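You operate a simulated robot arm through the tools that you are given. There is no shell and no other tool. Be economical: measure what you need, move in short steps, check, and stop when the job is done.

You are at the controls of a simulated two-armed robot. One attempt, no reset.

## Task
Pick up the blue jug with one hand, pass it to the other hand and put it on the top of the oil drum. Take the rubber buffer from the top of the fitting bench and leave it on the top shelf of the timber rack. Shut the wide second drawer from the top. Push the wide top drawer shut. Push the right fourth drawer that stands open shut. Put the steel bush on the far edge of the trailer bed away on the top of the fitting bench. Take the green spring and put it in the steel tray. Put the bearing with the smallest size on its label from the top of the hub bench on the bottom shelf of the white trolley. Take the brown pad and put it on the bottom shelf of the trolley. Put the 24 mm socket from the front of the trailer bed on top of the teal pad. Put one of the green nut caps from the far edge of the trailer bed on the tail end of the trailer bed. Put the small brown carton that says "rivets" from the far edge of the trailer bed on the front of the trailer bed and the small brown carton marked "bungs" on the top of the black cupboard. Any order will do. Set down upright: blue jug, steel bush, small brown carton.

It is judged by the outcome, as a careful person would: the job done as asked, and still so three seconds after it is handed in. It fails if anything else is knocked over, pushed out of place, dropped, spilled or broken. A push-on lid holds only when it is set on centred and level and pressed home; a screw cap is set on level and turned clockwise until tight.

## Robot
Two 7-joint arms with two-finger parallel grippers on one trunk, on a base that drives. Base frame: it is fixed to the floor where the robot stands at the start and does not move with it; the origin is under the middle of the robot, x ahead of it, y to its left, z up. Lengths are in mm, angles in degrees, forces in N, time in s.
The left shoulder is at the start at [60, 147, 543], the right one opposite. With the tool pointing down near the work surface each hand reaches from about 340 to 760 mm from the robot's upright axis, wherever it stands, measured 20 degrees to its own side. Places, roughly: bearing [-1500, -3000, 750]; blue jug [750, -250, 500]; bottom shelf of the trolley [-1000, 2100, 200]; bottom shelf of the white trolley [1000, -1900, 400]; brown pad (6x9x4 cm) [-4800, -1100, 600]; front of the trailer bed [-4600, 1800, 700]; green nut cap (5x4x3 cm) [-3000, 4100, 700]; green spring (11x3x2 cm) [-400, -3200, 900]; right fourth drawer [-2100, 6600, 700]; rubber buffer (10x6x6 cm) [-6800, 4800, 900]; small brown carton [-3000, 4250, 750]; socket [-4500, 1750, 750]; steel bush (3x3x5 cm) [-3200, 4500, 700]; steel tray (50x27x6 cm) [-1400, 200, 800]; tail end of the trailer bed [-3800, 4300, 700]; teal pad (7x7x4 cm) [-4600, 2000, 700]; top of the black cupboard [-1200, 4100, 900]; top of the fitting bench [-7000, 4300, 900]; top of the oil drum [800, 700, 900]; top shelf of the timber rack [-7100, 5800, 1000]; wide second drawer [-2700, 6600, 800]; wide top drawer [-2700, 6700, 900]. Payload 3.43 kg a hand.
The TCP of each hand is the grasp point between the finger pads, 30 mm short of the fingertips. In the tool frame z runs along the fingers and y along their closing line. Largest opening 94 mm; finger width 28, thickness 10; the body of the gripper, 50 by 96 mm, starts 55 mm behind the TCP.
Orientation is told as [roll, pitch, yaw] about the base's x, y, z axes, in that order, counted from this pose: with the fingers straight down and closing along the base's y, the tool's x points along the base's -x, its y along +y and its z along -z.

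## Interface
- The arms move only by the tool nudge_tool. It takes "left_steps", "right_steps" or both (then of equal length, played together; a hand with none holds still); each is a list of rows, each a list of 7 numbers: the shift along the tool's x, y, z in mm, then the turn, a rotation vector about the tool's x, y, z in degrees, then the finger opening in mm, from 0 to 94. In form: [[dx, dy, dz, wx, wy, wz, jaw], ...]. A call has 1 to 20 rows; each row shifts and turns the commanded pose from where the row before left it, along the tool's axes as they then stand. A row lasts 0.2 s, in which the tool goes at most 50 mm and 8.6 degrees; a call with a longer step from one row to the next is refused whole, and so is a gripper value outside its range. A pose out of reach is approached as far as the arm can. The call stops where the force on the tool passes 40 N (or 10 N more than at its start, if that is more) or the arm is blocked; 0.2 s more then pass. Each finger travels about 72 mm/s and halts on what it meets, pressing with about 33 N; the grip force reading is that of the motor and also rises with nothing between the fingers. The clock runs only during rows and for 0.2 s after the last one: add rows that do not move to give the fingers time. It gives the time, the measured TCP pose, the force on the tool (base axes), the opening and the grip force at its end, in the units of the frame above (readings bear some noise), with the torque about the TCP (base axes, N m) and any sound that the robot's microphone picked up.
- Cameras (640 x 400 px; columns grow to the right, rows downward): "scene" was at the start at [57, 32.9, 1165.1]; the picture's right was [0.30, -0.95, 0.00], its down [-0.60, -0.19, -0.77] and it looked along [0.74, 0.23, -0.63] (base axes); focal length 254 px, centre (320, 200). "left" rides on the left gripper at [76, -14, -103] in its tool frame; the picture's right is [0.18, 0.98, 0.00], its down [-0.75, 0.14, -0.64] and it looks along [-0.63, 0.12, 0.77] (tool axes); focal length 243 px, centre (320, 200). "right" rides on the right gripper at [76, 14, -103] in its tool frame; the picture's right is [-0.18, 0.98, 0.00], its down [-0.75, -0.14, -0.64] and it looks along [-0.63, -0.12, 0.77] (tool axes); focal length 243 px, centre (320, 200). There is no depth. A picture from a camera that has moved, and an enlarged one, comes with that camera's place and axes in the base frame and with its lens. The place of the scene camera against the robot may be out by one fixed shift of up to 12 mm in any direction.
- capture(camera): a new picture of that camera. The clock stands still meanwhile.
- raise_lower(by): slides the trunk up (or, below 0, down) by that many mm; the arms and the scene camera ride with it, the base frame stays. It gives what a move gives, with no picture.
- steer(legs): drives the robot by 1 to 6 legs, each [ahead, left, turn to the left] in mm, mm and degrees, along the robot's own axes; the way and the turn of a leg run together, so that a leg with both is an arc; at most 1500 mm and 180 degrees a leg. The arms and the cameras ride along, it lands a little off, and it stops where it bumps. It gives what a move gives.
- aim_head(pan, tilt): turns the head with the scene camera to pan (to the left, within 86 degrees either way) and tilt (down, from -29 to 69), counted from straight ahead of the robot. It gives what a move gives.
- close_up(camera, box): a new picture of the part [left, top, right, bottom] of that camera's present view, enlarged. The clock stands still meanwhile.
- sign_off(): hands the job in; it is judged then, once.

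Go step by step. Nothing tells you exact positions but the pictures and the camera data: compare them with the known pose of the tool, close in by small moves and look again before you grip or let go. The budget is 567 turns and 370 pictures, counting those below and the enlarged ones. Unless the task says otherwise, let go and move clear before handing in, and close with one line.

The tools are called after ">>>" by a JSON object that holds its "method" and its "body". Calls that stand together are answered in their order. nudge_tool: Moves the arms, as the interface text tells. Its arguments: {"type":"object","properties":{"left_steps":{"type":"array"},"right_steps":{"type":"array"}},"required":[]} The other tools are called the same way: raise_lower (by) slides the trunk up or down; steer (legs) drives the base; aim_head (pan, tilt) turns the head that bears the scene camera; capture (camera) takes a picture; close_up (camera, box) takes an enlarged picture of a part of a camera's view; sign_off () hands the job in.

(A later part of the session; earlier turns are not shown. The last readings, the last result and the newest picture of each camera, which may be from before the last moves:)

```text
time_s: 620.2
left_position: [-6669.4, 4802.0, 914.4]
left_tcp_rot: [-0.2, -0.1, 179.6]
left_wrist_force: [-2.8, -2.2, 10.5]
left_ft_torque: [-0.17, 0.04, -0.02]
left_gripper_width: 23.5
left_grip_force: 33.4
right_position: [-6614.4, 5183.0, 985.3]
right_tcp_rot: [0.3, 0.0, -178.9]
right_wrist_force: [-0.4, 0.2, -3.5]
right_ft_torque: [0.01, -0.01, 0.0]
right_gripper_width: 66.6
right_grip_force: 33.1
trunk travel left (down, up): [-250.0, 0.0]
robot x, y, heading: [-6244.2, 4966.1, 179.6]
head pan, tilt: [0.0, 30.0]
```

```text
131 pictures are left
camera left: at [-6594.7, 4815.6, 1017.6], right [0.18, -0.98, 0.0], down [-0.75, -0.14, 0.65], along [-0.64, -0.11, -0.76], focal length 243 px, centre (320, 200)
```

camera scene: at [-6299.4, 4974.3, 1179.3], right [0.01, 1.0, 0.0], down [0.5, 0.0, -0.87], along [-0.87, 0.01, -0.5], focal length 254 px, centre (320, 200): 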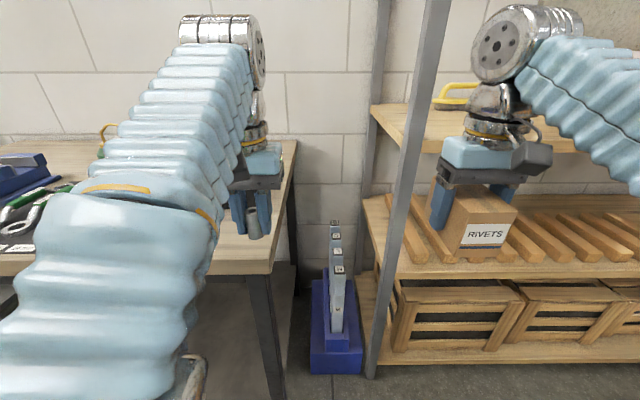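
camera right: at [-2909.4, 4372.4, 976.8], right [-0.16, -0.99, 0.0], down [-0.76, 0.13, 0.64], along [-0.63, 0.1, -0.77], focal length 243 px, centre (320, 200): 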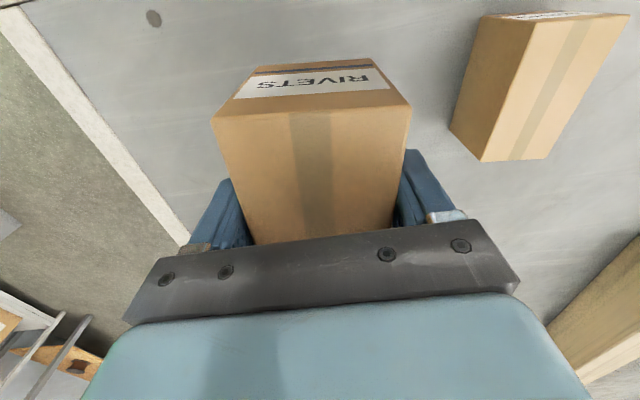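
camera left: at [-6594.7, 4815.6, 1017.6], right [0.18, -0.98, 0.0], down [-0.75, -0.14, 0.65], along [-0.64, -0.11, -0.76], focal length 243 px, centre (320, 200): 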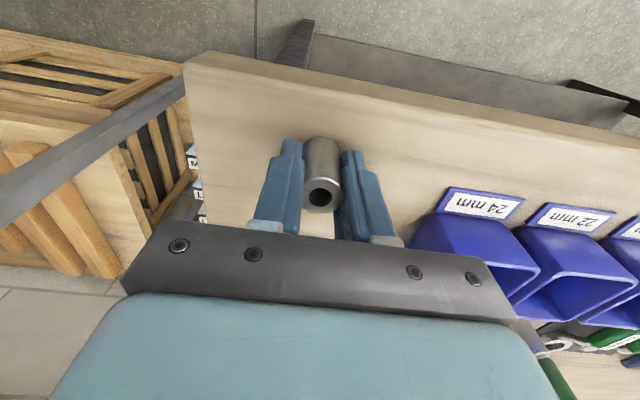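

>>> {"method": "nudge_tool", "body": {"left_steps": [[0, 0, -0.5, 0, 0, 0, 34], [0, 0, 0, 0, 0, 0, 46], [0, 0, 0, 0, 0, 0, 50], [0, 0, -25, 0, 0, 0, 50], [0, 0, -30, 0, 0, 0, 50], [10, 0, -20, 0, 0, 0, 50], [0, 0, 0, 0, 0, 0, 50]]}}

>>> {"method": "capture", "body": {"camera": "left"}}

```text
time_s: 621.9
left_position: [-6658.5, 4802.6, 990.3]
left_tcp_rot: [-0.3, -0.2, 179.7]
left_wrist_force: [0.6, -0.4, 0.3]
left_ft_torque: [-0.01, 0.0, -0.01]
left_gripper_width: 49.6
left_grip_force: 0.0
right_position: [-6614.8, 5182.3, 985.5]
right_tcp_rot: [0.3, 0.1, -178.8]
right_wrist_force: [0.6, 0.2, -4.4]
right_ft_torque: [0.03, 0.01, -0.01]
right_gripper_width: 66.2
right_grip_force: 32.7
trunk travel left (down, up): [-250.0, 0.0]
robot x, y, heading: [-6242.2, 4965.1, 179.5]
head pan, tilt: [0.0, 30.0]
```

```text
130 pictures are left
camera left: at [-6583.6, 4815.0, 1091.3], right [0.18, -0.98, -0.01], down [-0.75, -0.14, 0.64], along [-0.63, -0.11, -0.76], focal length 243 px, centre (320, 200)
```

left: 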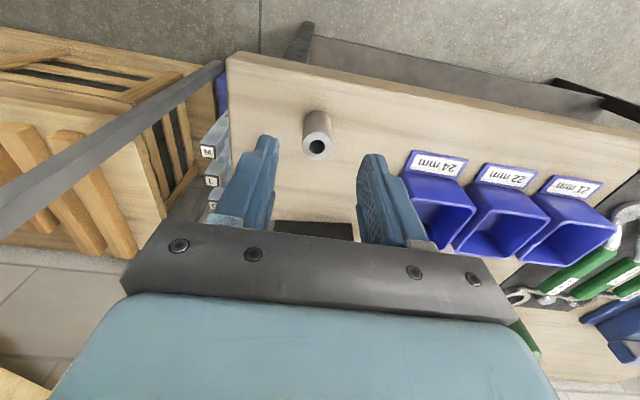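

>>> {"method": "steer", "body": {"legs": [[0, 115, 0], [110, 0, 0]]}}

>>> {"method": "nudge_tool", "body": {"left_steps": [[0, -35, 0, 0, 0, 8.2, 80], [0, -35, 0, 0, 0, 8.2, 80], [0, 0, 0, 0, 0, 8.2, 80], [0, 0, 0, 0, 0, 8.2, 80], [0, 0, 0, 0, 0, 8.2, 80], [0, 0, 0, 0, 0, 8.2, 80], [0, 0, 0, 0, 0, 8.2, 80], [0, 0, 0, 0, 0, 8.2, 80], [0, 0, 0, 0, 0, 8.2, 80], [0, 0, 0, 0, 0, 8.2, 80], [0, 0, 0, 0, 0, 8, 80], [0, 0, 0, 0, 0, 0, 80]]}}

>>> {"method": "capture", "body": {"camera": "left"}}

>>> {"method": "capture", "body": {"camera": "scene"}}

```text
time_s: 623.9
left_position: [-6770.1, 4690.4, 989.1]
left_tcp_rot: [-0.2, -0.2, 179.7]
left_wrist_force: [0.6, 0.1, 0.6]
left_ft_torque: [-0.02, 0.04, 0.01]
left_gripper_width: 50.2
left_grip_force: 0.1
right_position: [-6725.9, 5070.7, 985.1]
right_tcp_rot: [0.3, 0.0, -178.9]
right_wrist_force: [0.8, 0.2, -3.3]
right_ft_torque: [-0.01, 0.0, -0.02]
right_gripper_width: 66.2
right_grip_force: 33.3
trunk travel left (down, up): [-250.0, 0.0]
robot x, y, heading: [-6356.7, 4857.2, 179.7]
head pan, tilt: [0.0, 30.0]
```

```text
time_s: 626.5
left_position: [-6765.5, 4761.1, 988.7]
left_tcp_rot: [0.2, -0.3, 89.6]
left_wrist_force: [1.1, 0.2, 0.0]
left_ft_torque: [0.03, -0.02, -0.05]
left_gripper_width: 79.9
left_grip_force: 0.1
right_position: [-6726.9, 5071.2, 985.3]
right_tcp_rot: [0.3, 0.0, -179.0]
right_wrist_force: [-1.0, 0.7, -4.1]
right_ft_torque: [-0.01, -0.02, 0.02]
right_gripper_width: 66.4
right_grip_force: 32.9
trunk travel left (down, up): [-250.0, 0.0]
robot x, y, heading: [-6355.7, 4856.0, 179.5]
head pan, tilt: [0.0, 30.0]
```

```text
129 pictures are left
camera left: at [-6752.7, 4683.4, 1091.1], right [-0.98, -0.18, 0.0], down [-0.13, 0.75, 0.65], along [-0.12, 0.64, -0.76], focal length 243 px, centre (320, 200)
```

left: 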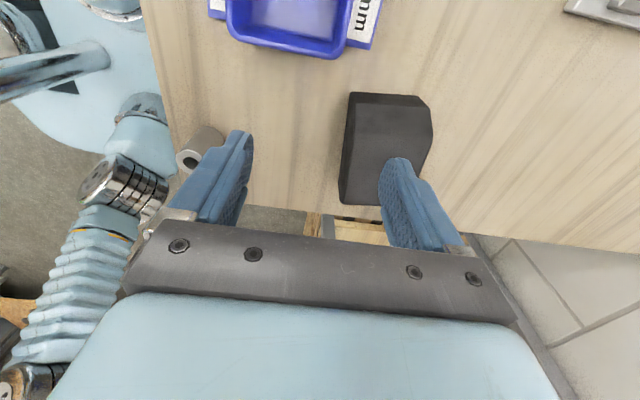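

```text
128 pictures are left
camera scene: at [-6411.2, 4863.1, 1179.3], right [0.01, 1.0, 0.0], down [0.5, 0.0, -0.87], along [-0.87, 0.01, -0.5], focal length 254 px, centre (320, 200)
```

scene: 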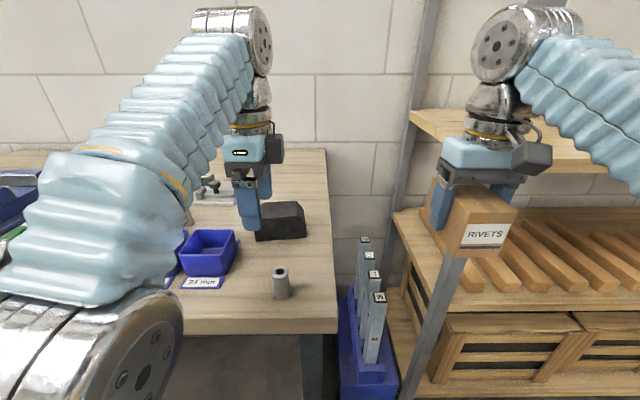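

>>> {"method": "nudge_tool", "body": {"left_steps": [[-5, 29, 10, 0, 0, 0, 88], [-5, 29, 20, 0, 0, 0, 88], [0, 0, 10, 0, 0, 0, 88], [0, 0, 0, 0, 0, 0, 88]]}}

>>> {"method": "capture", "body": {"camera": "left"}}

```text
time_s: 627.5
left_position: [-6822.6, 4770.1, 950.6]
left_tcp_rot: [0.2, -0.3, 89.7]
left_wrist_force: [0.1, 0.5, -0.1]
left_ft_torque: [0.01, 0.02, -0.03]
left_gripper_width: 87.9
left_grip_force: 0.0
right_position: [-6727.1, 5071.2, 985.8]
right_tcp_rot: [0.1, 0.0, -178.8]
right_wrist_force: [-0.5, -0.1, -3.5]
right_ft_torque: [0.02, -0.02, -0.01]
right_gripper_width: 66.4
right_grip_force: 33.0
trunk travel left (down, up): [-250.0, 0.0]
robot x, y, heading: [-6355.1, 4856.7, 179.6]
head pan, tilt: [0.0, 30.0]
```

```text
127 pictures are left
camera left: at [-6810.3, 4693.2, 1051.8], right [-0.98, -0.18, 0.0], down [-0.14, 0.75, 0.65], along [-0.12, 0.63, -0.76], focal length 243 px, centre (320, 200)
```

left: 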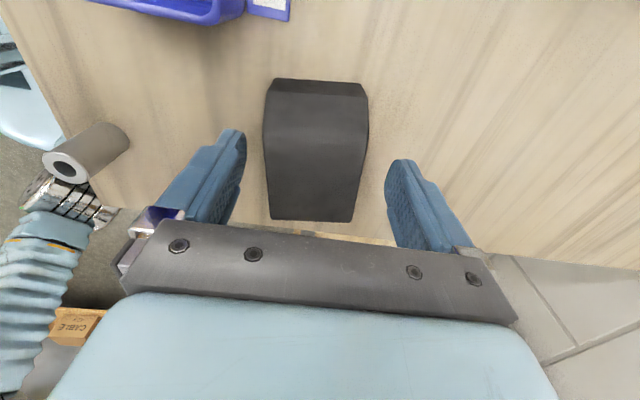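

>>> {"method": "nudge_tool", "body": {"left_steps": [[0, -2, 20, 0, 0, 0, 88], [0, 0, 15, 0, 0, 0, 88], [0, 0, 8, 0, 0, 0, 88], [0, 0, 0, 0, 0, 0, 30], [0, 0, 0, 0, 0, 0, 30], [0, 0, 0, 0, 0, 0, 30]]}}

>>> {"method": "nudge_tool", "body": {"left_steps": [[0, 0, -20, 0, 0, 0, 30], [0, 0, -20, 0, 0, 0, 30], [0, -20, -20, 0, 0, 0, 30], [0, 0, 0, 0, 0, 0, 30]]}}

>>> {"method": "capture", "body": {"camera": "left"}}

```text
time_s: 628.5
left_position: [-6819.5, 4771.1, 910.4]
left_tcp_rot: [0.5, -0.4, 89.7]
left_wrist_force: [5.5, 1.6, 22.6]
left_ft_torque: [-0.44, -1.15, 0.13]
left_gripper_width: 64.9
left_grip_force: 33.3
right_position: [-6726.5, 5071.6, 985.8]
right_tcp_rot: [0.2, 0.0, -178.9]
right_wrist_force: [-0.7, -0.4, -3.6]
right_ft_torque: [0.02, -0.03, -0.03]
right_gripper_width: 66.4
right_grip_force: 32.5
trunk travel left (down, up): [-250.0, 0.0]
robot x, y, heading: [-6351.7, 4855.6, 179.7]
head pan, tilt: [0.0, 30.0]
stopped in row 5 (left hand): the force on the tool passed its limit at 44 N (the readings are from after the stop); the commanded pose is now the measured one
```

```text
time_s: 629.5
left_position: [-6801.3, 4770.4, 968.8]
left_tcp_rot: [0.1, -0.3, 89.7]
left_wrist_force: [-0.2, -0.1, -3.5]
left_ft_torque: [-0.05, 0.02, 0.03]
left_gripper_width: 65.1
left_grip_force: 33.0
right_position: [-6726.4, 5070.5, 985.0]
right_tcp_rot: [0.2, -0.1, -178.9]
right_wrist_force: [0.1, 0.6, -4.0]
right_ft_torque: [-0.02, -0.04, 0.01]
right_gripper_width: 66.2
right_grip_force: 32.4
trunk travel left (down, up): [-250.0, 0.0]
robot x, y, heading: [-6356.8, 4852.5, 179.6]
head pan, tilt: [0.0, 30.0]
```

```text
126 pictures are left
camera left: at [-6787.8, 4693.3, 1071.0], right [-0.98, -0.18, 0.0], down [-0.13, 0.75, 0.65], along [-0.12, 0.64, -0.76], focal length 243 px, centre (320, 200)
```

left: 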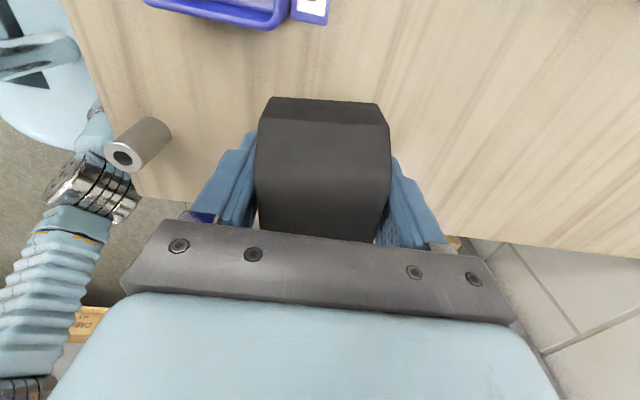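

>>> {"method": "nudge_tool", "body": {"left_steps": [[0, -25, -12, 0, 0, 0, 30], [0, -25, -12, 0, 0, 0, 30], [0, -25, -8, 0, 0, 0, 30], [0, -20, -5, 0, 0, 0, 30], [0, 0, 0, 0, 0, 0, 30]]}}

>>> {"method": "steer", "body": {"legs": [[-300, 0, 0], [0, -500, 0]]}}

>>> {"method": "aim_head", "body": {"pan": 0, "tilt": 15}}

>>> {"method": "capture", "body": {"camera": "scene"}}

```text
time_s: 630.7
left_position: [-6716.8, 4769.6, 1001.4]
left_tcp_rot: [0.5, -0.2, 89.7]
left_wrist_force: [0.5, 0.4, -2.0]
left_ft_torque: [-0.01, -0.03, 0.04]
left_gripper_width: 65.0
left_grip_force: 33.0
left hand out of reach, approached as far as the arm can: row 4
right_position: [-6726.6, 5071.3, 985.4]
right_tcp_rot: [0.2, 0.0, -179.0]
right_wrist_force: [0.9, -0.6, -3.9]
right_ft_torque: [0.0, -0.03, 0.02]
right_gripper_width: 66.5
right_grip_force: 32.5
trunk travel left (down, up): [-250.0, 0.0]
robot x, y, heading: [-6351.4, 4853.3, 179.5]
head pan, tilt: [0.0, 30.0]
```

```text
time_s: 635.3
left_position: [-6412.1, 5269.4, 1001.7]
left_tcp_rot: [0.4, -0.3, 89.9]
left_wrist_force: [-0.5, -0.5, -3.2]
left_ft_torque: [-0.02, 0.01, -0.01]
left_gripper_width: 64.6
left_grip_force: 32.6
right_position: [-6424.8, 5571.0, 986.2]
right_tcp_rot: [0.1, 0.0, -178.8]
right_wrist_force: [-0.4, 0.5, -4.7]
right_ft_torque: [-0.01, -0.03, 0.0]
right_gripper_width: 66.2
right_grip_force: 33.5
trunk travel left (down, up): [-250.0, 0.0]
robot x, y, heading: [-6053.8, 5356.4, 179.5]
head pan, tilt: [0.0, 30.0]
```

```text
time_s: 636.1
left_position: [-6412.0, 5268.8, 1000.9]
left_tcp_rot: [0.4, -0.4, 89.8]
left_wrist_force: [0.3, 0.2, -2.9]
left_ft_torque: [-0.04, -0.01, -0.02]
left_gripper_width: 64.8
left_grip_force: 33.2
right_position: [-6424.5, 5569.9, 986.3]
right_tcp_rot: [0.2, 0.0, -178.7]
right_wrist_force: [0.7, 0.6, -4.4]
right_ft_torque: [0.02, -0.04, 0.0]
right_gripper_width: 66.0
right_grip_force: 33.2
trunk travel left (down, up): [-250.0, 0.0]
robot x, y, heading: [-6052.2, 5358.3, 179.7]
head pan, tilt: [0.0, 15.0]
```

```text
125 pictures are left
camera scene: at [-6109.8, 5363.6, 1203.5], right [0.0, 1.0, 0.0], down [0.26, 0.0, -0.97], along [-0.97, 0.0, -0.26], focal length 254 px, centre (320, 200)
```

scene: 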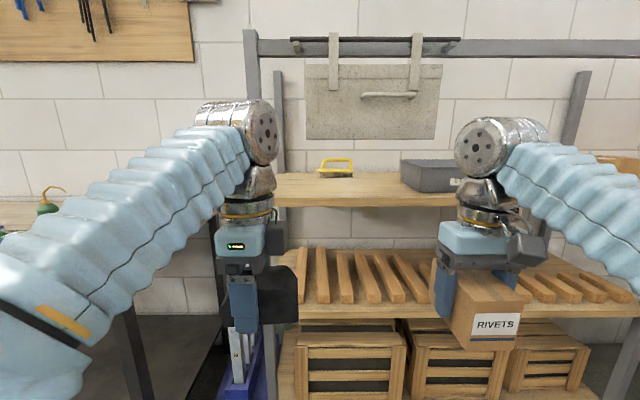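

The rack's top shelf is at z≈1030, with free room at its south end (y≈5260), left of the hanging panel. I tilt the left hand forward about 25° and raise it as high as it goes.

>>> {"method": "nudge_tool", "body": {"left_steps": [[0, 10, -10, -6, 0, 0, 30], [0, 10, -10, -6, 0, 0, 30], [0, 15, -20, -6, 0, 0, 30], [0, 15, -30, -6, 0, 0, 30], [0, 15, -30, -2, 0, 0, 30], [0, 15, -30, 0, 0, 0, 30], [0, 0, 0, 0, 0, 0, 30]], "right_steps": [[10, 0, 0, 0, 0, 0, 40], [10, 0, 0, 0, 0, 0, 40], [10, 0, 0, 0, 0, 0, 40], [0, 0, 0, 0, 0, 0, 40], [0, 0, 0, 0, 0, 0, 40], [0, 0, 0, 0, 0, 0, 40], [0, 0, 0, 0, 0, 0, 40]]}}

>>> {"method": "capture", "body": {"camera": "scene"}}

>>> {"method": "capture", "body": {"camera": "left"}}

```text
time_s: 637.7
left_position: [-6446.3, 5266.5, 1111.8]
left_tcp_rot: [26.6, -0.4, 89.8]
left_wrist_force: [0.1, -0.1, -2.8]
left_ft_torque: [-0.01, -0.02, 0.03]
left_gripper_width: 64.6
left_grip_force: 33.2
left hand out of reach, approached as far as the arm can: row 6
right_position: [-6399.0, 5572.6, 984.4]
right_tcp_rot: [0.6, 0.1, -178.8]
right_wrist_force: [0.3, -0.3, -4.3]
right_ft_torque: [0.03, -0.06, 0.0]
right_gripper_width: 66.2
right_grip_force: 32.6
right hand out of reach, approached as far as the arm can: row 3
trunk travel left (down, up): [-250.0, 0.0]
robot x, y, heading: [-6050.6, 5358.3, 179.8]
head pan, tilt: [0.0, 15.0]
```

```text
124 pictures are left
camera scene: at [-6109.7, 5363.6, 1203.5], right [0.0, 1.0, 0.0], down [0.26, 0.0, -0.97], along [-0.97, 0.0, -0.26], focal length 254 px, centre (320, 200)
```

scene: 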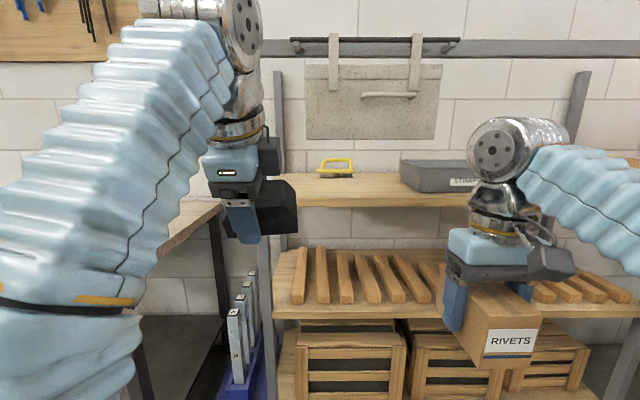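

```text
123 pictures are left
camera left: at [-6388.9, 5189.4, 1196.0], right [-0.88, -0.18, 0.44], down [0.16, 0.75, 0.64], along [-0.45, 0.64, -0.63], focal length 243 px, centre (320, 200)
```

left: 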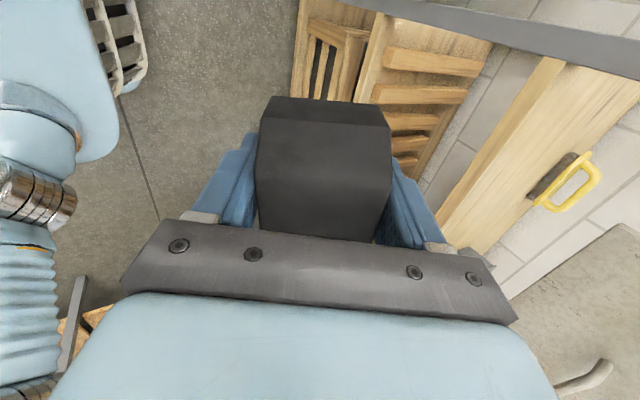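

>>> {"method": "steer", "body": {"legs": [[0, 88, -12], [250, 53, 0]]}}

>>> {"method": "capture", "body": {"camera": "scene"}}

>>> {"method": "capture", "body": {"camera": "left"}}

```text
time_s: 640.3
left_position: [-6720.1, 5265.8, 1110.5]
left_tcp_rot: [26.7, -0.3, 77.9]
left_wrist_force: [0.1, -0.7, -2.3]
left_ft_torque: [-0.01, 0.01, -0.04]
left_gripper_width: 64.2
left_grip_force: 32.4
right_position: [-6611.5, 5555.3, 984.2]
right_tcp_rot: [0.4, 0.1, 169.2]
right_wrist_force: [1.0, -0.4, -4.2]
right_ft_torque: [0.01, -0.04, -0.03]
right_gripper_width: 65.9
right_grip_force: 32.3
trunk travel left (down, up): [-250.0, 0.0]
robot x, y, heading: [-6315.8, 5271.9, 167.7]
head pan, tilt: [0.0, 15.0]
```

```text
122 pictures are left
camera scene: at [-6372.9, 5292.5, 1203.5], right [0.21, 0.98, 0.0], down [0.25, -0.06, -0.97], along [-0.94, 0.21, -0.26], focal length 254 px, centre (320, 200)
```

scene: 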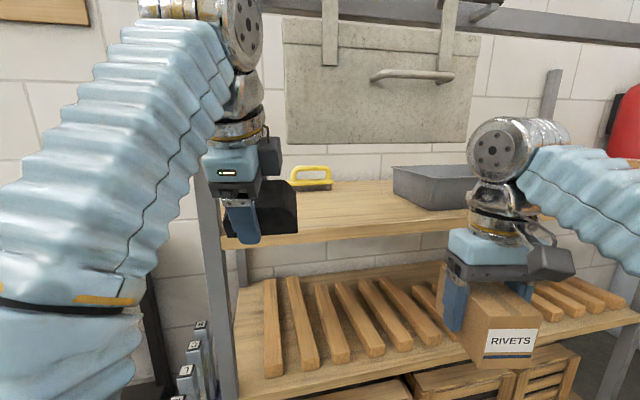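

```text
121 pictures are left
camera left: at [-6680.9, 5179.0, 1196.0], right [-0.9, 0.0, 0.44], down [0.32, 0.7, 0.64], along [-0.3, 0.72, -0.63], focal length 243 px, centre (320, 200)
```

left: 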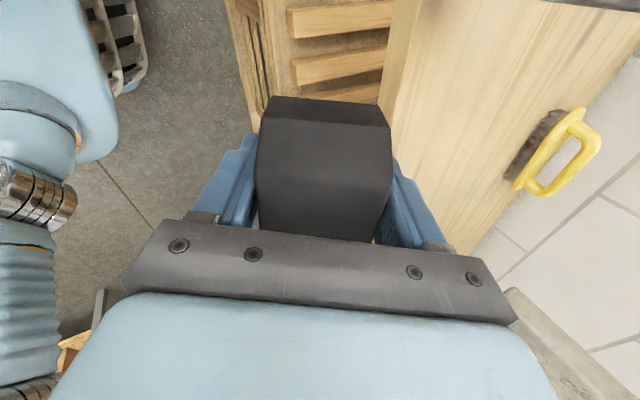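

>>> {"method": "steer", "body": {"legs": [[98, 21, 0]]}}

>>> {"method": "capture", "body": {"camera": "scene"}}

>>> {"method": "capture", "body": {"camera": "left"}}

```text
time_s: 641.5
left_position: [-6820.8, 5266.2, 1111.5]
left_tcp_rot: [26.6, -0.3, 77.9]
left_wrist_force: [0.7, 0.2, -2.4]
left_ft_torque: [-0.02, 0.01, 0.01]
left_gripper_width: 64.7
left_grip_force: 33.1
right_position: [-6712.2, 5555.5, 983.7]
right_tcp_rot: [0.4, 0.1, 169.3]
right_wrist_force: [-0.7, -0.1, -3.3]
right_ft_torque: [0.0, -0.02, 0.0]
right_gripper_width: 66.1
right_grip_force: 33.0
trunk travel left (down, up): [-250.0, 0.0]
robot x, y, heading: [-6417.8, 5268.5, 167.7]
head pan, tilt: [0.0, 15.0]
```

```text
120 pictures are left
camera scene: at [-6473.1, 5292.8, 1203.5], right [0.21, 0.98, 0.0], down [0.25, -0.06, -0.97], along [-0.94, 0.21, -0.26], focal length 254 px, centre (320, 200)
```

scene: 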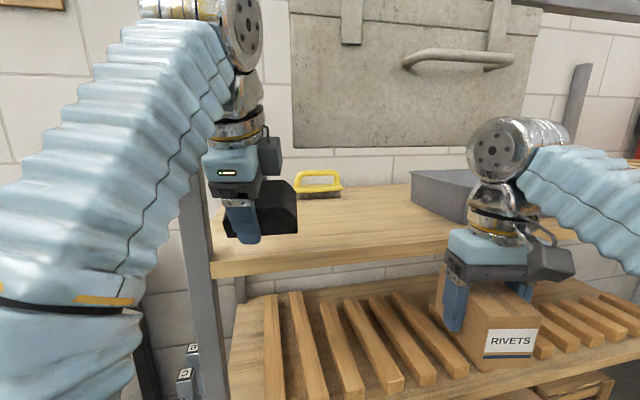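

```text
119 pictures are left
camera left: at [-6781.1, 5179.0, 1195.9], right [-0.9, 0.0, 0.44], down [0.31, 0.7, 0.64], along [-0.3, 0.72, -0.63], focal length 243 px, centre (320, 200)
```

left: 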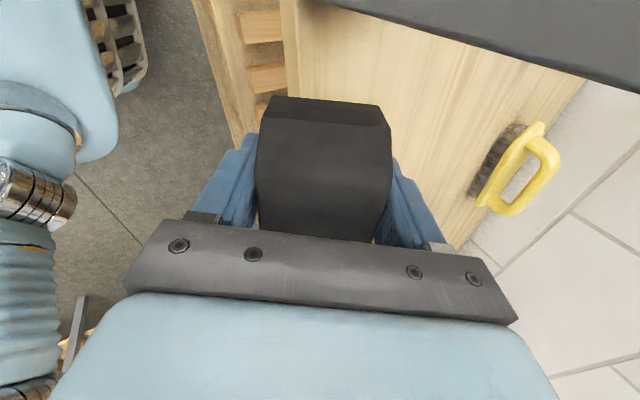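

>>> {"method": "nudge_tool", "body": {"left_steps": [[-4, 17, 18, 0, 0, 0, 30], [-4, 17, 18, 0, 0, 0, 30], [-3, 17, 18, 0, 0, 0, 30], [0, 0, 0, 0, 0, 0, 30]]}}

>>> {"method": "capture", "body": {"camera": "left"}}

>>> {"method": "capture", "body": {"camera": "scene"}}

```text
time_s: 642.3
left_position: [-6877.6, 5287.4, 1088.7]
left_tcp_rot: [26.7, -0.4, 78.6]
left_wrist_force: [11.5, 0.0, -4.1]
left_ft_torque: [0.18, 0.94, 1.06]
left_gripper_width: 64.6
left_grip_force: 32.7
left hand out of reach, approached as far as the arm can: row 3
right_position: [-6711.1, 5555.0, 984.0]
right_tcp_rot: [0.5, 0.1, 169.3]
right_wrist_force: [0.7, -0.2, -2.7]
right_ft_torque: [0.0, -0.03, 0.01]
right_gripper_width: 66.2
right_grip_force: 33.2
trunk travel left (down, up): [-250.0, 0.0]
robot x, y, heading: [-6416.8, 5273.0, 167.7]
head pan, tilt: [0.0, 15.0]
stopped in row 3 (left hand): the force on the tool passed its limit at 62 N (the readings are from after the stop); the commanded pose is now the measured one
```

```text
118 pictures are left
camera left: at [-6836.2, 5200.1, 1173.7], right [-0.9, -0.01, 0.44], down [0.31, 0.7, 0.64], along [-0.32, 0.71, -0.63], focal length 243 px, centre (320, 200)
```

left: 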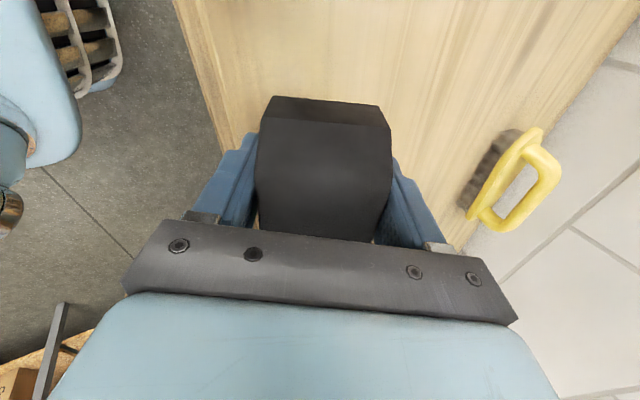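

```text
117 pictures are left
camera scene: at [-6471.7, 5292.8, 1203.5], right [0.21, 0.98, 0.0], down [0.25, -0.06, -0.97], along [-0.94, 0.21, -0.26], focal length 254 px, centre (320, 200)
```

scene: 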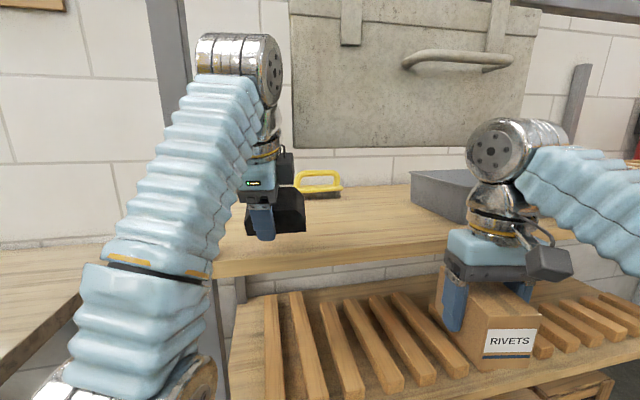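

>>> {"method": "nudge_tool", "body": {"left_steps": [[12, -3, -1, 0, 0, 0, 30], [0, -3, 7, 0, 0, 0, 30], [0, -3, 7, 0, 0, 0, 30], [0, 0, 0, 0, 0, 0, 30]]}}

>>> {"method": "capture", "body": {"camera": "left"}}

```text
time_s: 643.3
left_position: [-6878.1, 5276.2, 1072.4]
left_tcp_rot: [26.6, -0.3, 78.6]
left_wrist_force: [9.8, 0.7, 3.1]
left_ft_torque: [-0.7, 0.66, 1.02]
left_gripper_width: 64.4
left_grip_force: 33.1
right_position: [-6712.1, 5555.1, 984.3]
right_tcp_rot: [0.5, 0.1, 169.2]
right_wrist_force: [-0.2, 0.5, -4.8]
right_ft_torque: [0.01, 0.0, 0.02]
right_gripper_width: 66.3
right_grip_force: 32.5
trunk travel left (down, up): [-250.0, 0.0]
robot x, y, heading: [-6417.5, 5268.5, 167.7]
head pan, tilt: [0.0, 15.0]
```

```text
116 pictures are left
camera left: at [-6836.2, 5188.7, 1156.9], right [-0.9, -0.01, 0.44], down [0.31, 0.7, 0.64], along [-0.31, 0.71, -0.63], focal length 243 px, centre (320, 200)
```

left: 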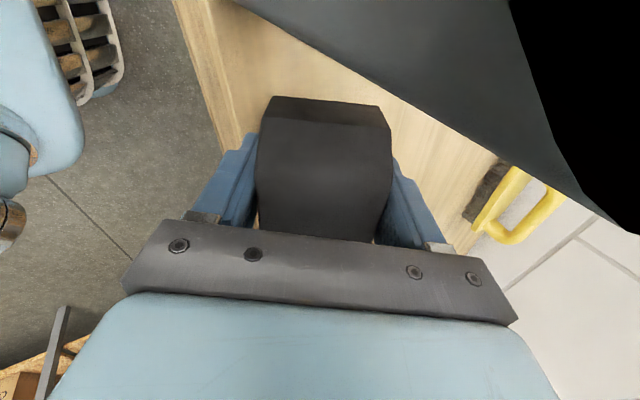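

>>> {"method": "nudge_tool", "body": {"left_steps": [[0, -12, -6, 0, 0, 0, 30], [-12, 0, 0, 0, 0, 0, 30], [-11, 0, 0, 0, 0, 0, 30], [0, 0, 0, 0, 0, 0, 30]]}}

>>> {"method": "capture", "body": {"camera": "left"}}

>>> {"method": "capture", "body": {"camera": "scene"}}

```text
time_s: 644.3
left_position: [-6861.1, 5295.0, 1071.3]
left_tcp_rot: [26.6, -0.4, 78.7]
left_wrist_force: [-0.5, 0.3, -2.4]
left_ft_torque: [-0.03, 0.03, -0.01]
left_gripper_width: 64.3
left_grip_force: 32.8
right_position: [-6711.9, 5556.0, 983.9]
right_tcp_rot: [0.4, 0.2, 169.2]
right_wrist_force: [0.3, 0.0, -4.0]
right_ft_torque: [-0.01, 0.01, -0.02]
right_gripper_width: 66.4
right_grip_force: 33.5
trunk travel left (down, up): [-250.0, 0.0]
robot x, y, heading: [-6415.9, 5267.5, 167.9]
head pan, tilt: [0.0, 15.0]
```

```text
115 pictures are left
camera left: at [-6820.1, 5207.8, 1156.7], right [-0.9, -0.01, 0.44], down [0.31, 0.7, 0.64], along [-0.31, 0.71, -0.63], focal length 243 px, centre (320, 200)
```

left: 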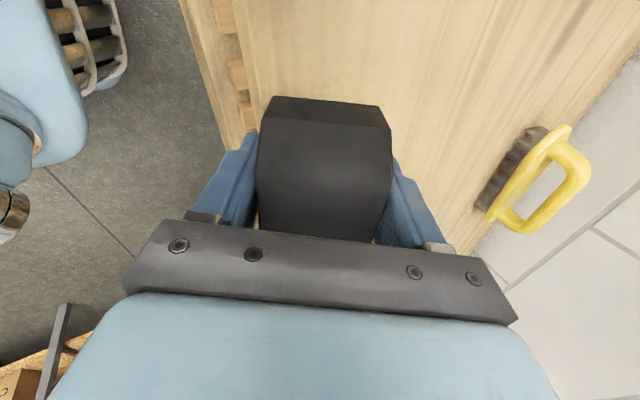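

```text
114 pictures are left
camera scene: at [-6473.4, 5292.9, 1203.5], right [0.21, 0.98, 0.0], down [0.25, -0.06, -0.97], along [-0.94, 0.21, -0.26], focal length 254 px, centre (320, 200)
```

scene: 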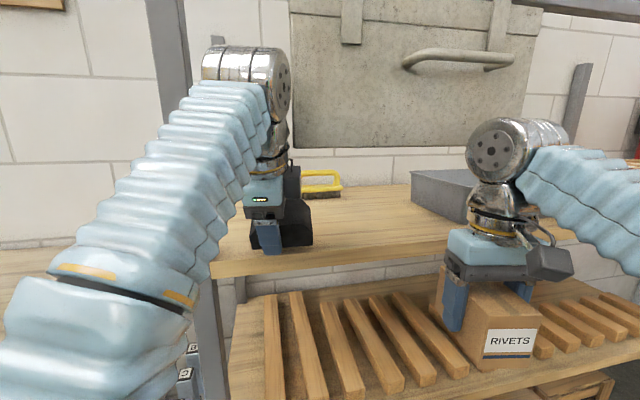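

>>> {"method": "nudge_tool", "body": {"left_steps": [[0, 10, 5, 0, 0, 0, 30], [0, 10, 5, 0, 0, 0, 30], [0, 0, 0, 0, 0, 0, 30]]}}

>>> {"method": "capture", "body": {"camera": "left"}}

```text
time_s: 645.1
left_position: [-6879.9, 5300.4, 1074.9]
left_tcp_rot: [26.6, -0.3, 78.6]
left_wrist_force: [29.7, 1.2, -13.8]
left_ft_torque: [1.1, 2.87, 3.07]
left_gripper_width: 64.3
left_grip_force: 32.9
right_position: [-6710.8, 5555.1, 984.2]
right_tcp_rot: [0.5, 0.0, 169.3]
right_wrist_force: [-0.4, 0.3, -3.9]
right_ft_torque: [0.0, 0.0, -0.01]
right_gripper_width: 66.4
right_grip_force: 32.8
trunk travel left (down, up): [-250.0, 0.0]
robot x, y, heading: [-6412.0, 5272.5, 167.9]
head pan, tilt: [0.0, 15.0]
```

```text
113 pictures are left
camera left: at [-6838.5, 5212.9, 1158.8], right [-0.9, -0.01, 0.44], down [0.31, 0.7, 0.64], along [-0.32, 0.71, -0.63], focal length 243 px, centre (320, 200)
```

left: 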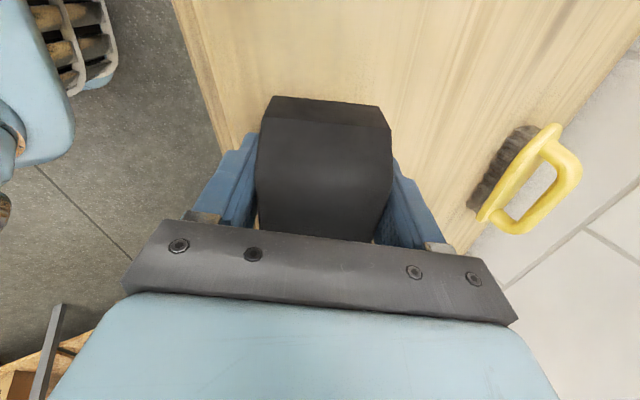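

>>> {"method": "nudge_tool", "body": {"left_steps": [[0, -14, -7, 0, 0, 0, 30], [-13, 0, 0, 0, 0, 0, 30], [0, 8, 4, 0, 0, 0, 30], [0, 8, 4, 0, 0, 0, 30], [0, 0, 0, 0, 0, 0, 30]]}}

>>> {"method": "capture", "body": {"camera": "scene"}}

```text
time_s: 646.3
left_position: [-6882.7, 5312.7, 1070.8]
left_tcp_rot: [26.4, -0.4, 78.6]
left_wrist_force: [0.1, -0.5, -4.0]
left_ft_torque: [-0.03, 0.02, 0.01]
left_gripper_width: 64.3
left_grip_force: 33.2
right_position: [-6713.0, 5555.4, 983.2]
right_tcp_rot: [0.5, 0.3, 169.3]
right_wrist_force: [0.0, 0.9, -3.6]
right_ft_torque: [0.01, 0.03, 0.01]
right_gripper_width: 66.3
right_grip_force: 32.7
trunk travel left (down, up): [-250.0, 0.0]
robot x, y, heading: [-6415.3, 5274.0, 167.7]
head pan, tilt: [0.0, 15.0]
```

```text
112 pictures are left
camera scene: at [-6473.3, 5292.5, 1203.5], right [0.21, 0.98, 0.0], down [0.25, -0.05, -0.97], along [-0.94, 0.21, -0.26], focal length 254 px, centre (320, 200)
```

scene: 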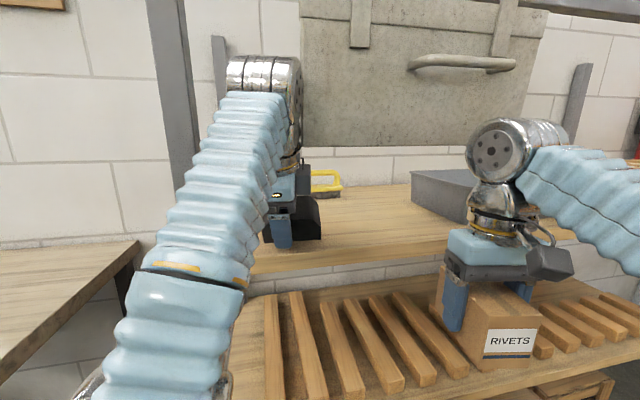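

>>> {"method": "nudge_tool", "body": {"left_steps": [[0, -2, 4, 0, 0, 0, 30], [0, -1, 2.5, 0, 0, 0, 30], [0, -1, 2.5, 0, 0, 0, 30], [0, 0, 0, 0, 0, 0, 30]]}}

>>> {"method": "capture", "body": {"camera": "left"}}

```text
time_s: 647.4
left_position: [-6882.8, 5312.5, 1066.1]
left_tcp_rot: [27.2, -0.3, 78.5]
left_wrist_force: [0.8, 1.6, 19.2]
left_ft_torque: [-0.31, -0.51, 0.0]
left_gripper_width: 64.2
left_grip_force: 33.0
right_position: [-6711.4, 5555.2, 983.5]
right_tcp_rot: [0.5, 0.1, 169.3]
right_wrist_force: [0.2, -0.6, -3.9]
right_ft_torque: [0.01, 0.01, 0.01]
right_gripper_width: 66.4
right_grip_force: 33.1
trunk travel left (down, up): [-250.0, 0.0]
robot x, y, heading: [-6417.4, 5270.3, 167.7]
head pan, tilt: [0.0, 15.0]
stopped in row 4 (left hand): the force on the tool passed its limit at 42 N (the readings are from after the stop); the commanded pose is now the measured one
```

```text
111 pictures are left
camera left: at [-6840.5, 5225.3, 1149.8], right [-0.89, -0.01, 0.45], down [0.31, 0.7, 0.64], along [-0.32, 0.71, -0.62], focal length 243 px, centre (320, 200)
```

left: 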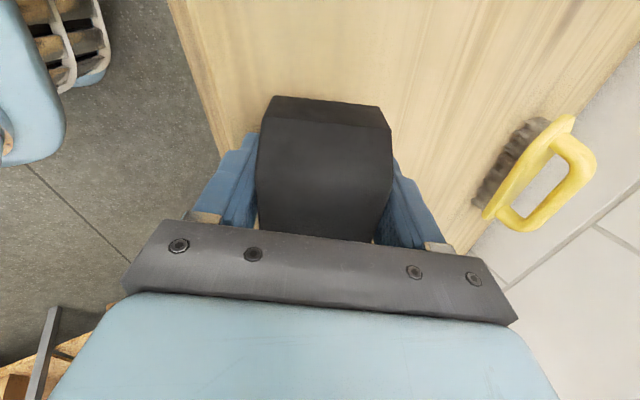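

>>> {"method": "nudge_tool", "body": {"left_steps": [[0, 3, -5, 0, 0, 0, 30], [0, 0, 0, 0, 0, 0, 68], [0, 0, 0, 0, 0, 0, 72], [0, 2, -2, 0, 0, 0, 78], [0, 2, -2, 0, 0, 0, 84], [0, 0, 0, 0, 0, 0, 84]]}}

>>> {"method": "capture", "body": {"camera": "left"}}

>>> {"method": "close_up", "body": {"camera": "scene", "box": [200, 130, 380, 290]}}

```text
time_s: 648.8
left_position: [-6885.1, 5311.9, 1075.4]
left_tcp_rot: [26.9, -0.4, 78.6]
left_wrist_force: [-0.2, -0.4, 0.2]
left_ft_torque: [-0.02, -0.01, 0.0]
left_gripper_width: 84.2
left_grip_force: 0.0
right_position: [-6711.7, 5554.7, 982.9]
right_tcp_rot: [0.3, 0.2, 169.3]
right_wrist_force: [-0.4, 0.3, -3.5]
right_ft_torque: [0.0, -0.03, -0.01]
right_gripper_width: 66.4
right_grip_force: 32.8
trunk travel left (down, up): [-250.0, 0.0]
robot x, y, heading: [-6415.6, 5272.7, 167.8]
head pan, tilt: [0.0, 15.0]
```

```text
110 pictures are left
camera left: at [-6843.9, 5226.2, 1159.6], right [-0.9, -0.01, 0.44], down [0.31, 0.7, 0.64], along [-0.32, 0.71, -0.63], focal length 243 px, centre (320, 200)
```

left: 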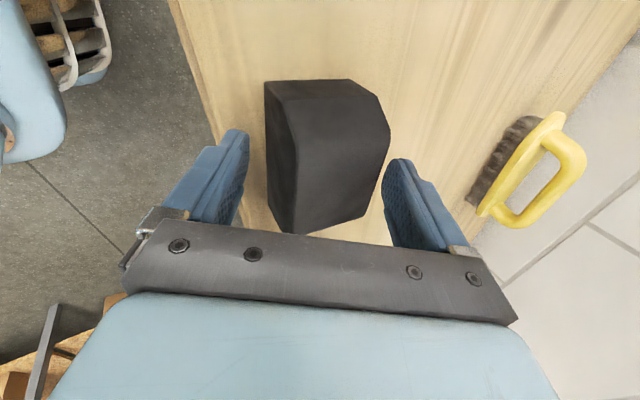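

```text
2.50 times, centred on (290, 210) of scene
camera zoom: at [-6473.2, 5292.7, 1203.5], right [0.21, 0.98, 0.0], down [0.25, -0.06, -0.97], along [-0.94, 0.21, -0.26], focal length 635 px, centre (395, 175)
```

zoom: 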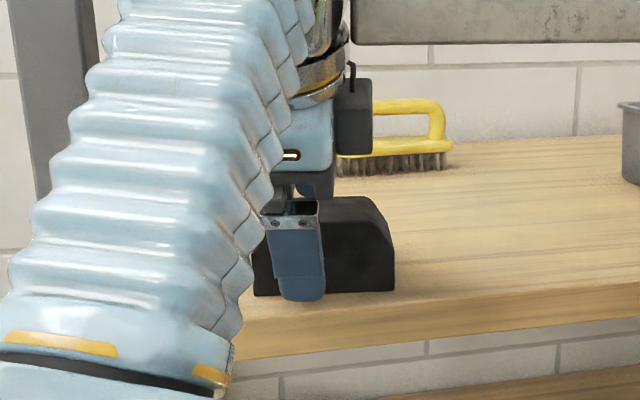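

>>> {"method": "nudge_tool", "body": {"left_steps": [[0, 6, -14, 0, 0, 0, 84], [0, 6, -14, 0, 0, 0, 84], [0, 0, -12, 0, 0, 0, 84], [0, 0, 0, 0, 0, 0, 84]]}}

>>> {"method": "capture", "body": {"camera": "left"}}

```text
time_s: 649.8
left_position: [-6878.5, 5311.7, 1077.6]
left_tcp_rot: [27.0, -0.5, 78.6]
left_wrist_force: [-2.5, 0.7, -0.3]
left_ft_torque: [0.04, 0.07, 0.02]
left_gripper_width: 85.6
left_grip_force: 1.1
left hand out of reach, approached as far as the arm can: row 1, 2, 3
right_position: [-6714.1, 5555.6, 984.0]
right_tcp_rot: [0.4, 0.3, 169.3]
right_wrist_force: [-0.1, -1.0, -3.7]
right_ft_torque: [-0.01, 0.0, 0.01]
right_gripper_width: 66.6
right_grip_force: 33.3
trunk travel left (down, up): [-250.0, 0.0]
robot x, y, heading: [-6414.1, 5270.2, 167.8]
head pan, tilt: [0.0, 15.0]
```

```text
108 pictures are left
camera left: at [-6837.8, 5225.0, 1161.9], right [-0.9, -0.01, 0.44], down [0.31, 0.7, 0.64], along [-0.32, 0.71, -0.63], focal length 243 px, centre (320, 200)
```

left: 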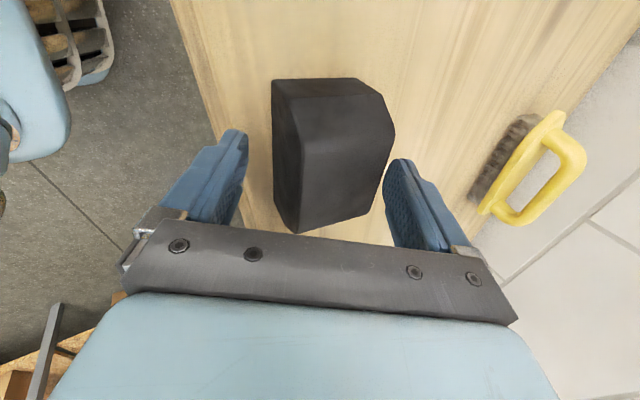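

>>> {"method": "nudge_tool", "body": {"left_steps": [[0, 8, 0, 0, 0, 0, 94], [0, 2, -4, -5, 0, 0, 94], [0, 4, -8, -5, 0, 0, 94], [0, 6, -10, -5, 0, 0, 94], [0, 8, -10, 0, 0, 0, 94], [0, 0, 0, 0, 0, 0, 94]]}}

>>> {"method": "capture", "body": {"camera": "left"}}

```text
time_s: 651.2
left_position: [-6877.8, 5311.2, 1116.3]
left_tcp_rot: [42.0, -0.4, 78.7]
left_wrist_force: [0.2, -1.3, -4.6]
left_ft_torque: [-0.06, 0.28, -0.09]
left_gripper_width: 94.1
left_grip_force: 0.1
left hand out of reach, approached as far as the arm can: row 1
right_position: [-6713.5, 5555.3, 983.8]
right_tcp_rot: [0.5, 0.2, 169.3]
right_wrist_force: [0.2, -0.3, -3.7]
right_ft_torque: [-0.01, 0.0, -0.01]
right_gripper_width: 66.2
right_grip_force: 32.4
trunk travel left (down, up): [-250.0, 0.0]
robot x, y, heading: [-6414.6, 5269.1, 167.9]
head pan, tilt: [0.0, 15.0]
```

```text
107 pictures are left
camera left: at [-6816.5, 5219.7, 1181.4], right [-0.75, -0.04, 0.65], down [0.47, 0.67, 0.58], along [-0.46, 0.74, -0.49], focal length 243 px, centre (320, 200)
```

left: 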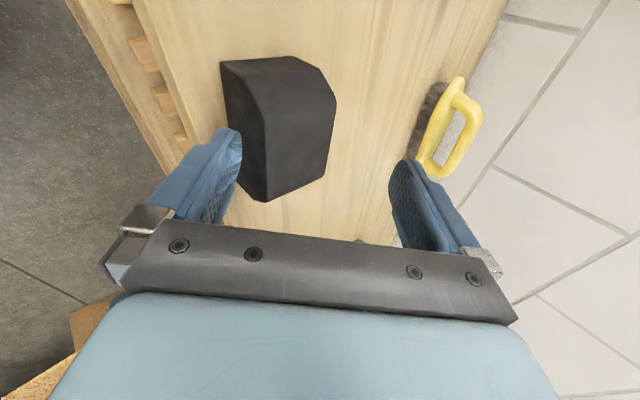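

>>> {"method": "steer", "body": {"legs": [[-250, -30, 0]]}}

>>> {"method": "capture", "body": {"camera": "scene"}}

```text
time_s: 653.0
left_position: [-6630.2, 5287.6, 1114.7]
left_tcp_rot: [41.9, -0.4, 78.4]
left_wrist_force: [-0.3, -0.8, -0.6]
left_ft_torque: [0.0, 0.02, 0.01]
left_gripper_width: 93.8
left_grip_force: 0.0
right_position: [-6465.5, 5531.6, 984.3]
right_tcp_rot: [0.4, 0.2, 169.0]
right_wrist_force: [-0.2, 0.4, -4.6]
right_ft_torque: [-0.02, -0.01, 0.01]
right_gripper_width: 66.5
right_grip_force: 32.8
trunk travel left (down, up): [-250.0, 0.0]
robot x, y, heading: [-6168.9, 5245.0, 167.5]
head pan, tilt: [0.0, 15.0]
```

```text
106 pictures are left
camera scene: at [-6225.8, 5269.2, 1203.5], right [0.22, 0.98, 0.0], down [0.25, -0.06, -0.97], along [-0.94, 0.21, -0.26], focal length 254 px, centre (320, 200)
```

scene: 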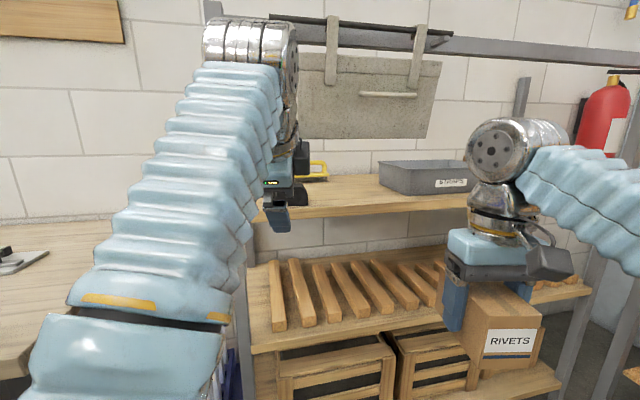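

>>> {"method": "steer", "body": {"legs": [[-90, -135, 0], [0, 0, 12.2]]}}

>>> {"method": "capture", "body": {"camera": "scene"}}

```text
time_s: 655.2
left_position: [-6512.0, 5300.7, 1115.4]
left_tcp_rot: [41.9, -0.4, 90.6]
left_wrist_force: [0.1, 0.1, -0.2]
left_ft_torque: [0.0, 0.02, -0.03]
left_gripper_width: 94.2
left_grip_force: 0.2
right_position: [-6401.7, 5575.1, 984.6]
right_tcp_rot: [0.4, 0.1, -178.7]
right_wrist_force: [0.9, -0.4, -3.7]
right_ft_torque: [-0.04, -0.01, 0.01]
right_gripper_width: 66.4
right_grip_force: 32.9
trunk travel left (down, up): [-250.0, 0.0]
robot x, y, heading: [-6054.0, 5356.0, 179.9]
head pan, tilt: [0.0, 15.0]
```

```text
105 pictures are left
camera scene: at [-6111.0, 5367.0, 1203.5], right [0.0, 1.0, 0.0], down [0.26, 0.0, -0.97], along [-0.97, 0.0, -0.26], focal length 254 px, centre (320, 200)
```

scene: 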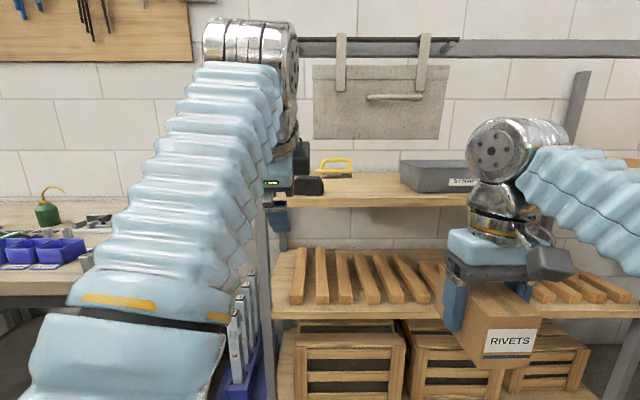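

Buffer stands on the rack's top shelf (the hanging panel was nudged only a couple of centimetres). Next I straighten the left hand and carry RIVETS to the front of the trailer bed.

>>> {"method": "nudge_tool", "body": {"left_steps": [[0, -10, 10, 7, 0, 0, 60], [0, -10, 20, 7, 0, 0, 60], [0, -10, 30, 7, 0, 0, 60], [0, -10, 30, 7, 0, 0, 60], [0, 0, 30, 7, 0, 0, 60], [0, 0, 30, 7, 0, 0, 60], [0, 0, 0, 0, 0, 0, 60]]}}

>>> {"method": "steer", "body": {"legs": [[-100, 0, 0], [0, 0, 90], [1500, 0, 0], [1500, 0, 0], [350, 0, 0]]}}

>>> {"method": "aim_head", "body": {"pan": 50, "tilt": 25}}

>>> {"method": "capture", "body": {"camera": "scene"}}

```text
time_s: 656.8
left_position: [-6531.2, 5303.8, 956.9]
left_tcp_rot: [0.0, -0.4, 90.6]
left_wrist_force: [-0.6, 0.6, 0.3]
left_ft_torque: [-0.04, 0.0, 0.0]
left_gripper_width: 60.1
left_grip_force: 0.2
right_position: [-6401.8, 5575.2, 984.5]
right_tcp_rot: [0.5, 0.2, -178.7]
right_wrist_force: [-0.7, -0.1, -3.8]
right_ft_torque: [0.01, -0.04, 0.03]
right_gripper_width: 66.0
right_grip_force: 32.9
trunk travel left (down, up): [-250.0, 0.0]
robot x, y, heading: [-6052.1, 5358.5, 179.9]
head pan, tilt: [0.0, 15.0]
```

```text
time_s: 677.7
left_position: [-5984.7, 1509.4, 957.1]
left_tcp_rot: [0.1, -0.4, -179.3]
left_wrist_force: [1.2, -0.1, -0.1]
left_ft_torque: [-0.01, -0.01, 0.0]
left_gripper_width: 59.9
left_grip_force: 0.1
right_position: [-6254.1, 1638.3, 984.3]
right_tcp_rot: [0.4, 0.2, -88.5]
right_wrist_force: [-0.3, -0.4, -4.1]
right_ft_torque: [0.04, 0.06, 0.01]
right_gripper_width: 66.2
right_grip_force: 33.0
trunk travel left (down, up): [-250.0, 0.0]
robot x, y, heading: [-6040.1, 1990.1, -90.3]
head pan, tilt: [0.0, 15.0]
```

```text
time_s: 678.9
left_position: [-5983.0, 1509.2, 958.1]
left_tcp_rot: [0.1, -0.3, -179.3]
left_wrist_force: [-0.2, 0.6, 1.2]
left_ft_torque: [0.03, -0.03, 0.02]
left_gripper_width: 59.9
left_grip_force: 0.1
right_position: [-6254.1, 1639.6, 982.4]
right_tcp_rot: [0.4, 0.2, -88.6]
right_wrist_force: [0.1, 0.4, -4.1]
right_ft_torque: [-0.01, 0.01, -0.01]
right_gripper_width: 66.4
right_grip_force: 33.4
trunk travel left (down, up): [-250.0, 0.0]
robot x, y, heading: [-6040.2, 1989.9, -90.3]
head pan, tilt: [50.0, 25.0]
```

```text
104 pictures are left
camera scene: at [-5964.2, 1966.2, 1187.3], right [-0.65, -0.76, 0.0], down [-0.32, 0.27, -0.91], along [0.69, -0.58, -0.42], focal length 254 px, centre (320, 200)
```

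scene: 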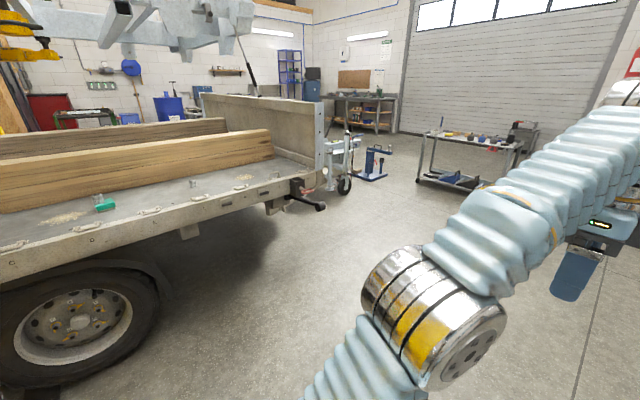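

>>> {"method": "steer", "body": {"legs": [[0, 0, 90.3], [850, 90, 0]]}}

>>> {"method": "aim_head", "body": {"pan": 0, "tilt": 40}}

>>> {"method": "capture", "body": {"camera": "scene"}}

```text
time_s: 687.2
left_position: [-4716.2, 2139.3, 957.4]
left_tcp_rot: [0.0, -0.5, -88.6]
left_wrist_force: [0.3, -0.1, -0.2]
left_ft_torque: [0.0, 0.02, 0.03]
left_gripper_width: 60.0
left_grip_force: 0.2
right_position: [-4841.8, 1867.3, 983.5]
right_tcp_rot: [0.3, 0.2, 2.1]
right_wrist_force: [-0.4, 0.1, -4.2]
right_ft_torque: [0.03, 0.04, 0.01]
right_gripper_width: 66.2
right_grip_force: 33.2
trunk travel left (down, up): [-250.0, 0.0]
robot x, y, heading: [-5197.1, 2076.8, 0.7]
head pan, tilt: [50.0, 25.0]
```

```text
time_s: 688.4
left_position: [-4716.8, 2139.5, 957.0]
left_tcp_rot: [0.0, -0.5, -88.5]
left_wrist_force: [-0.2, 0.2, 0.5]
left_ft_torque: [-0.03, 0.0, -0.01]
left_gripper_width: 59.7
left_grip_force: 0.1
right_position: [-4841.9, 1868.5, 983.8]
right_tcp_rot: [0.3, 0.2, 2.1]
right_wrist_force: [0.3, -0.2, -4.2]
right_ft_torque: [0.01, 0.02, -0.02]
right_gripper_width: 66.3
right_grip_force: 33.0
trunk travel left (down, up): [-250.0, 0.0]
robot x, y, heading: [-5193.2, 2079.6, 0.6]
head pan, tilt: [0.0, 40.0]
```

```text
103 pictures are left
camera scene: at [-5133.7, 2085.5, 1164.0], right [0.01, -1.0, 0.0], down [-0.64, -0.01, -0.77], along [0.77, 0.01, -0.64], focal length 254 px, centre (320, 200)
```

scene: 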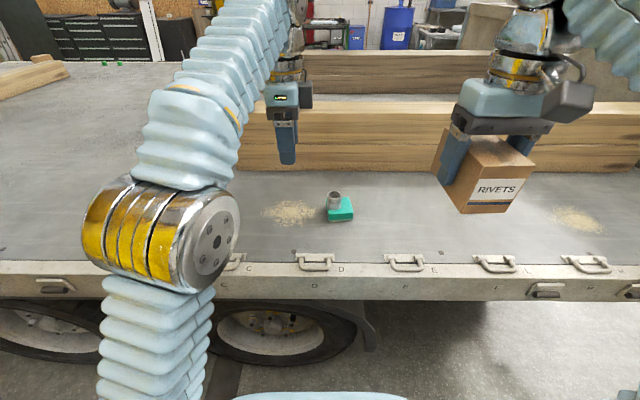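

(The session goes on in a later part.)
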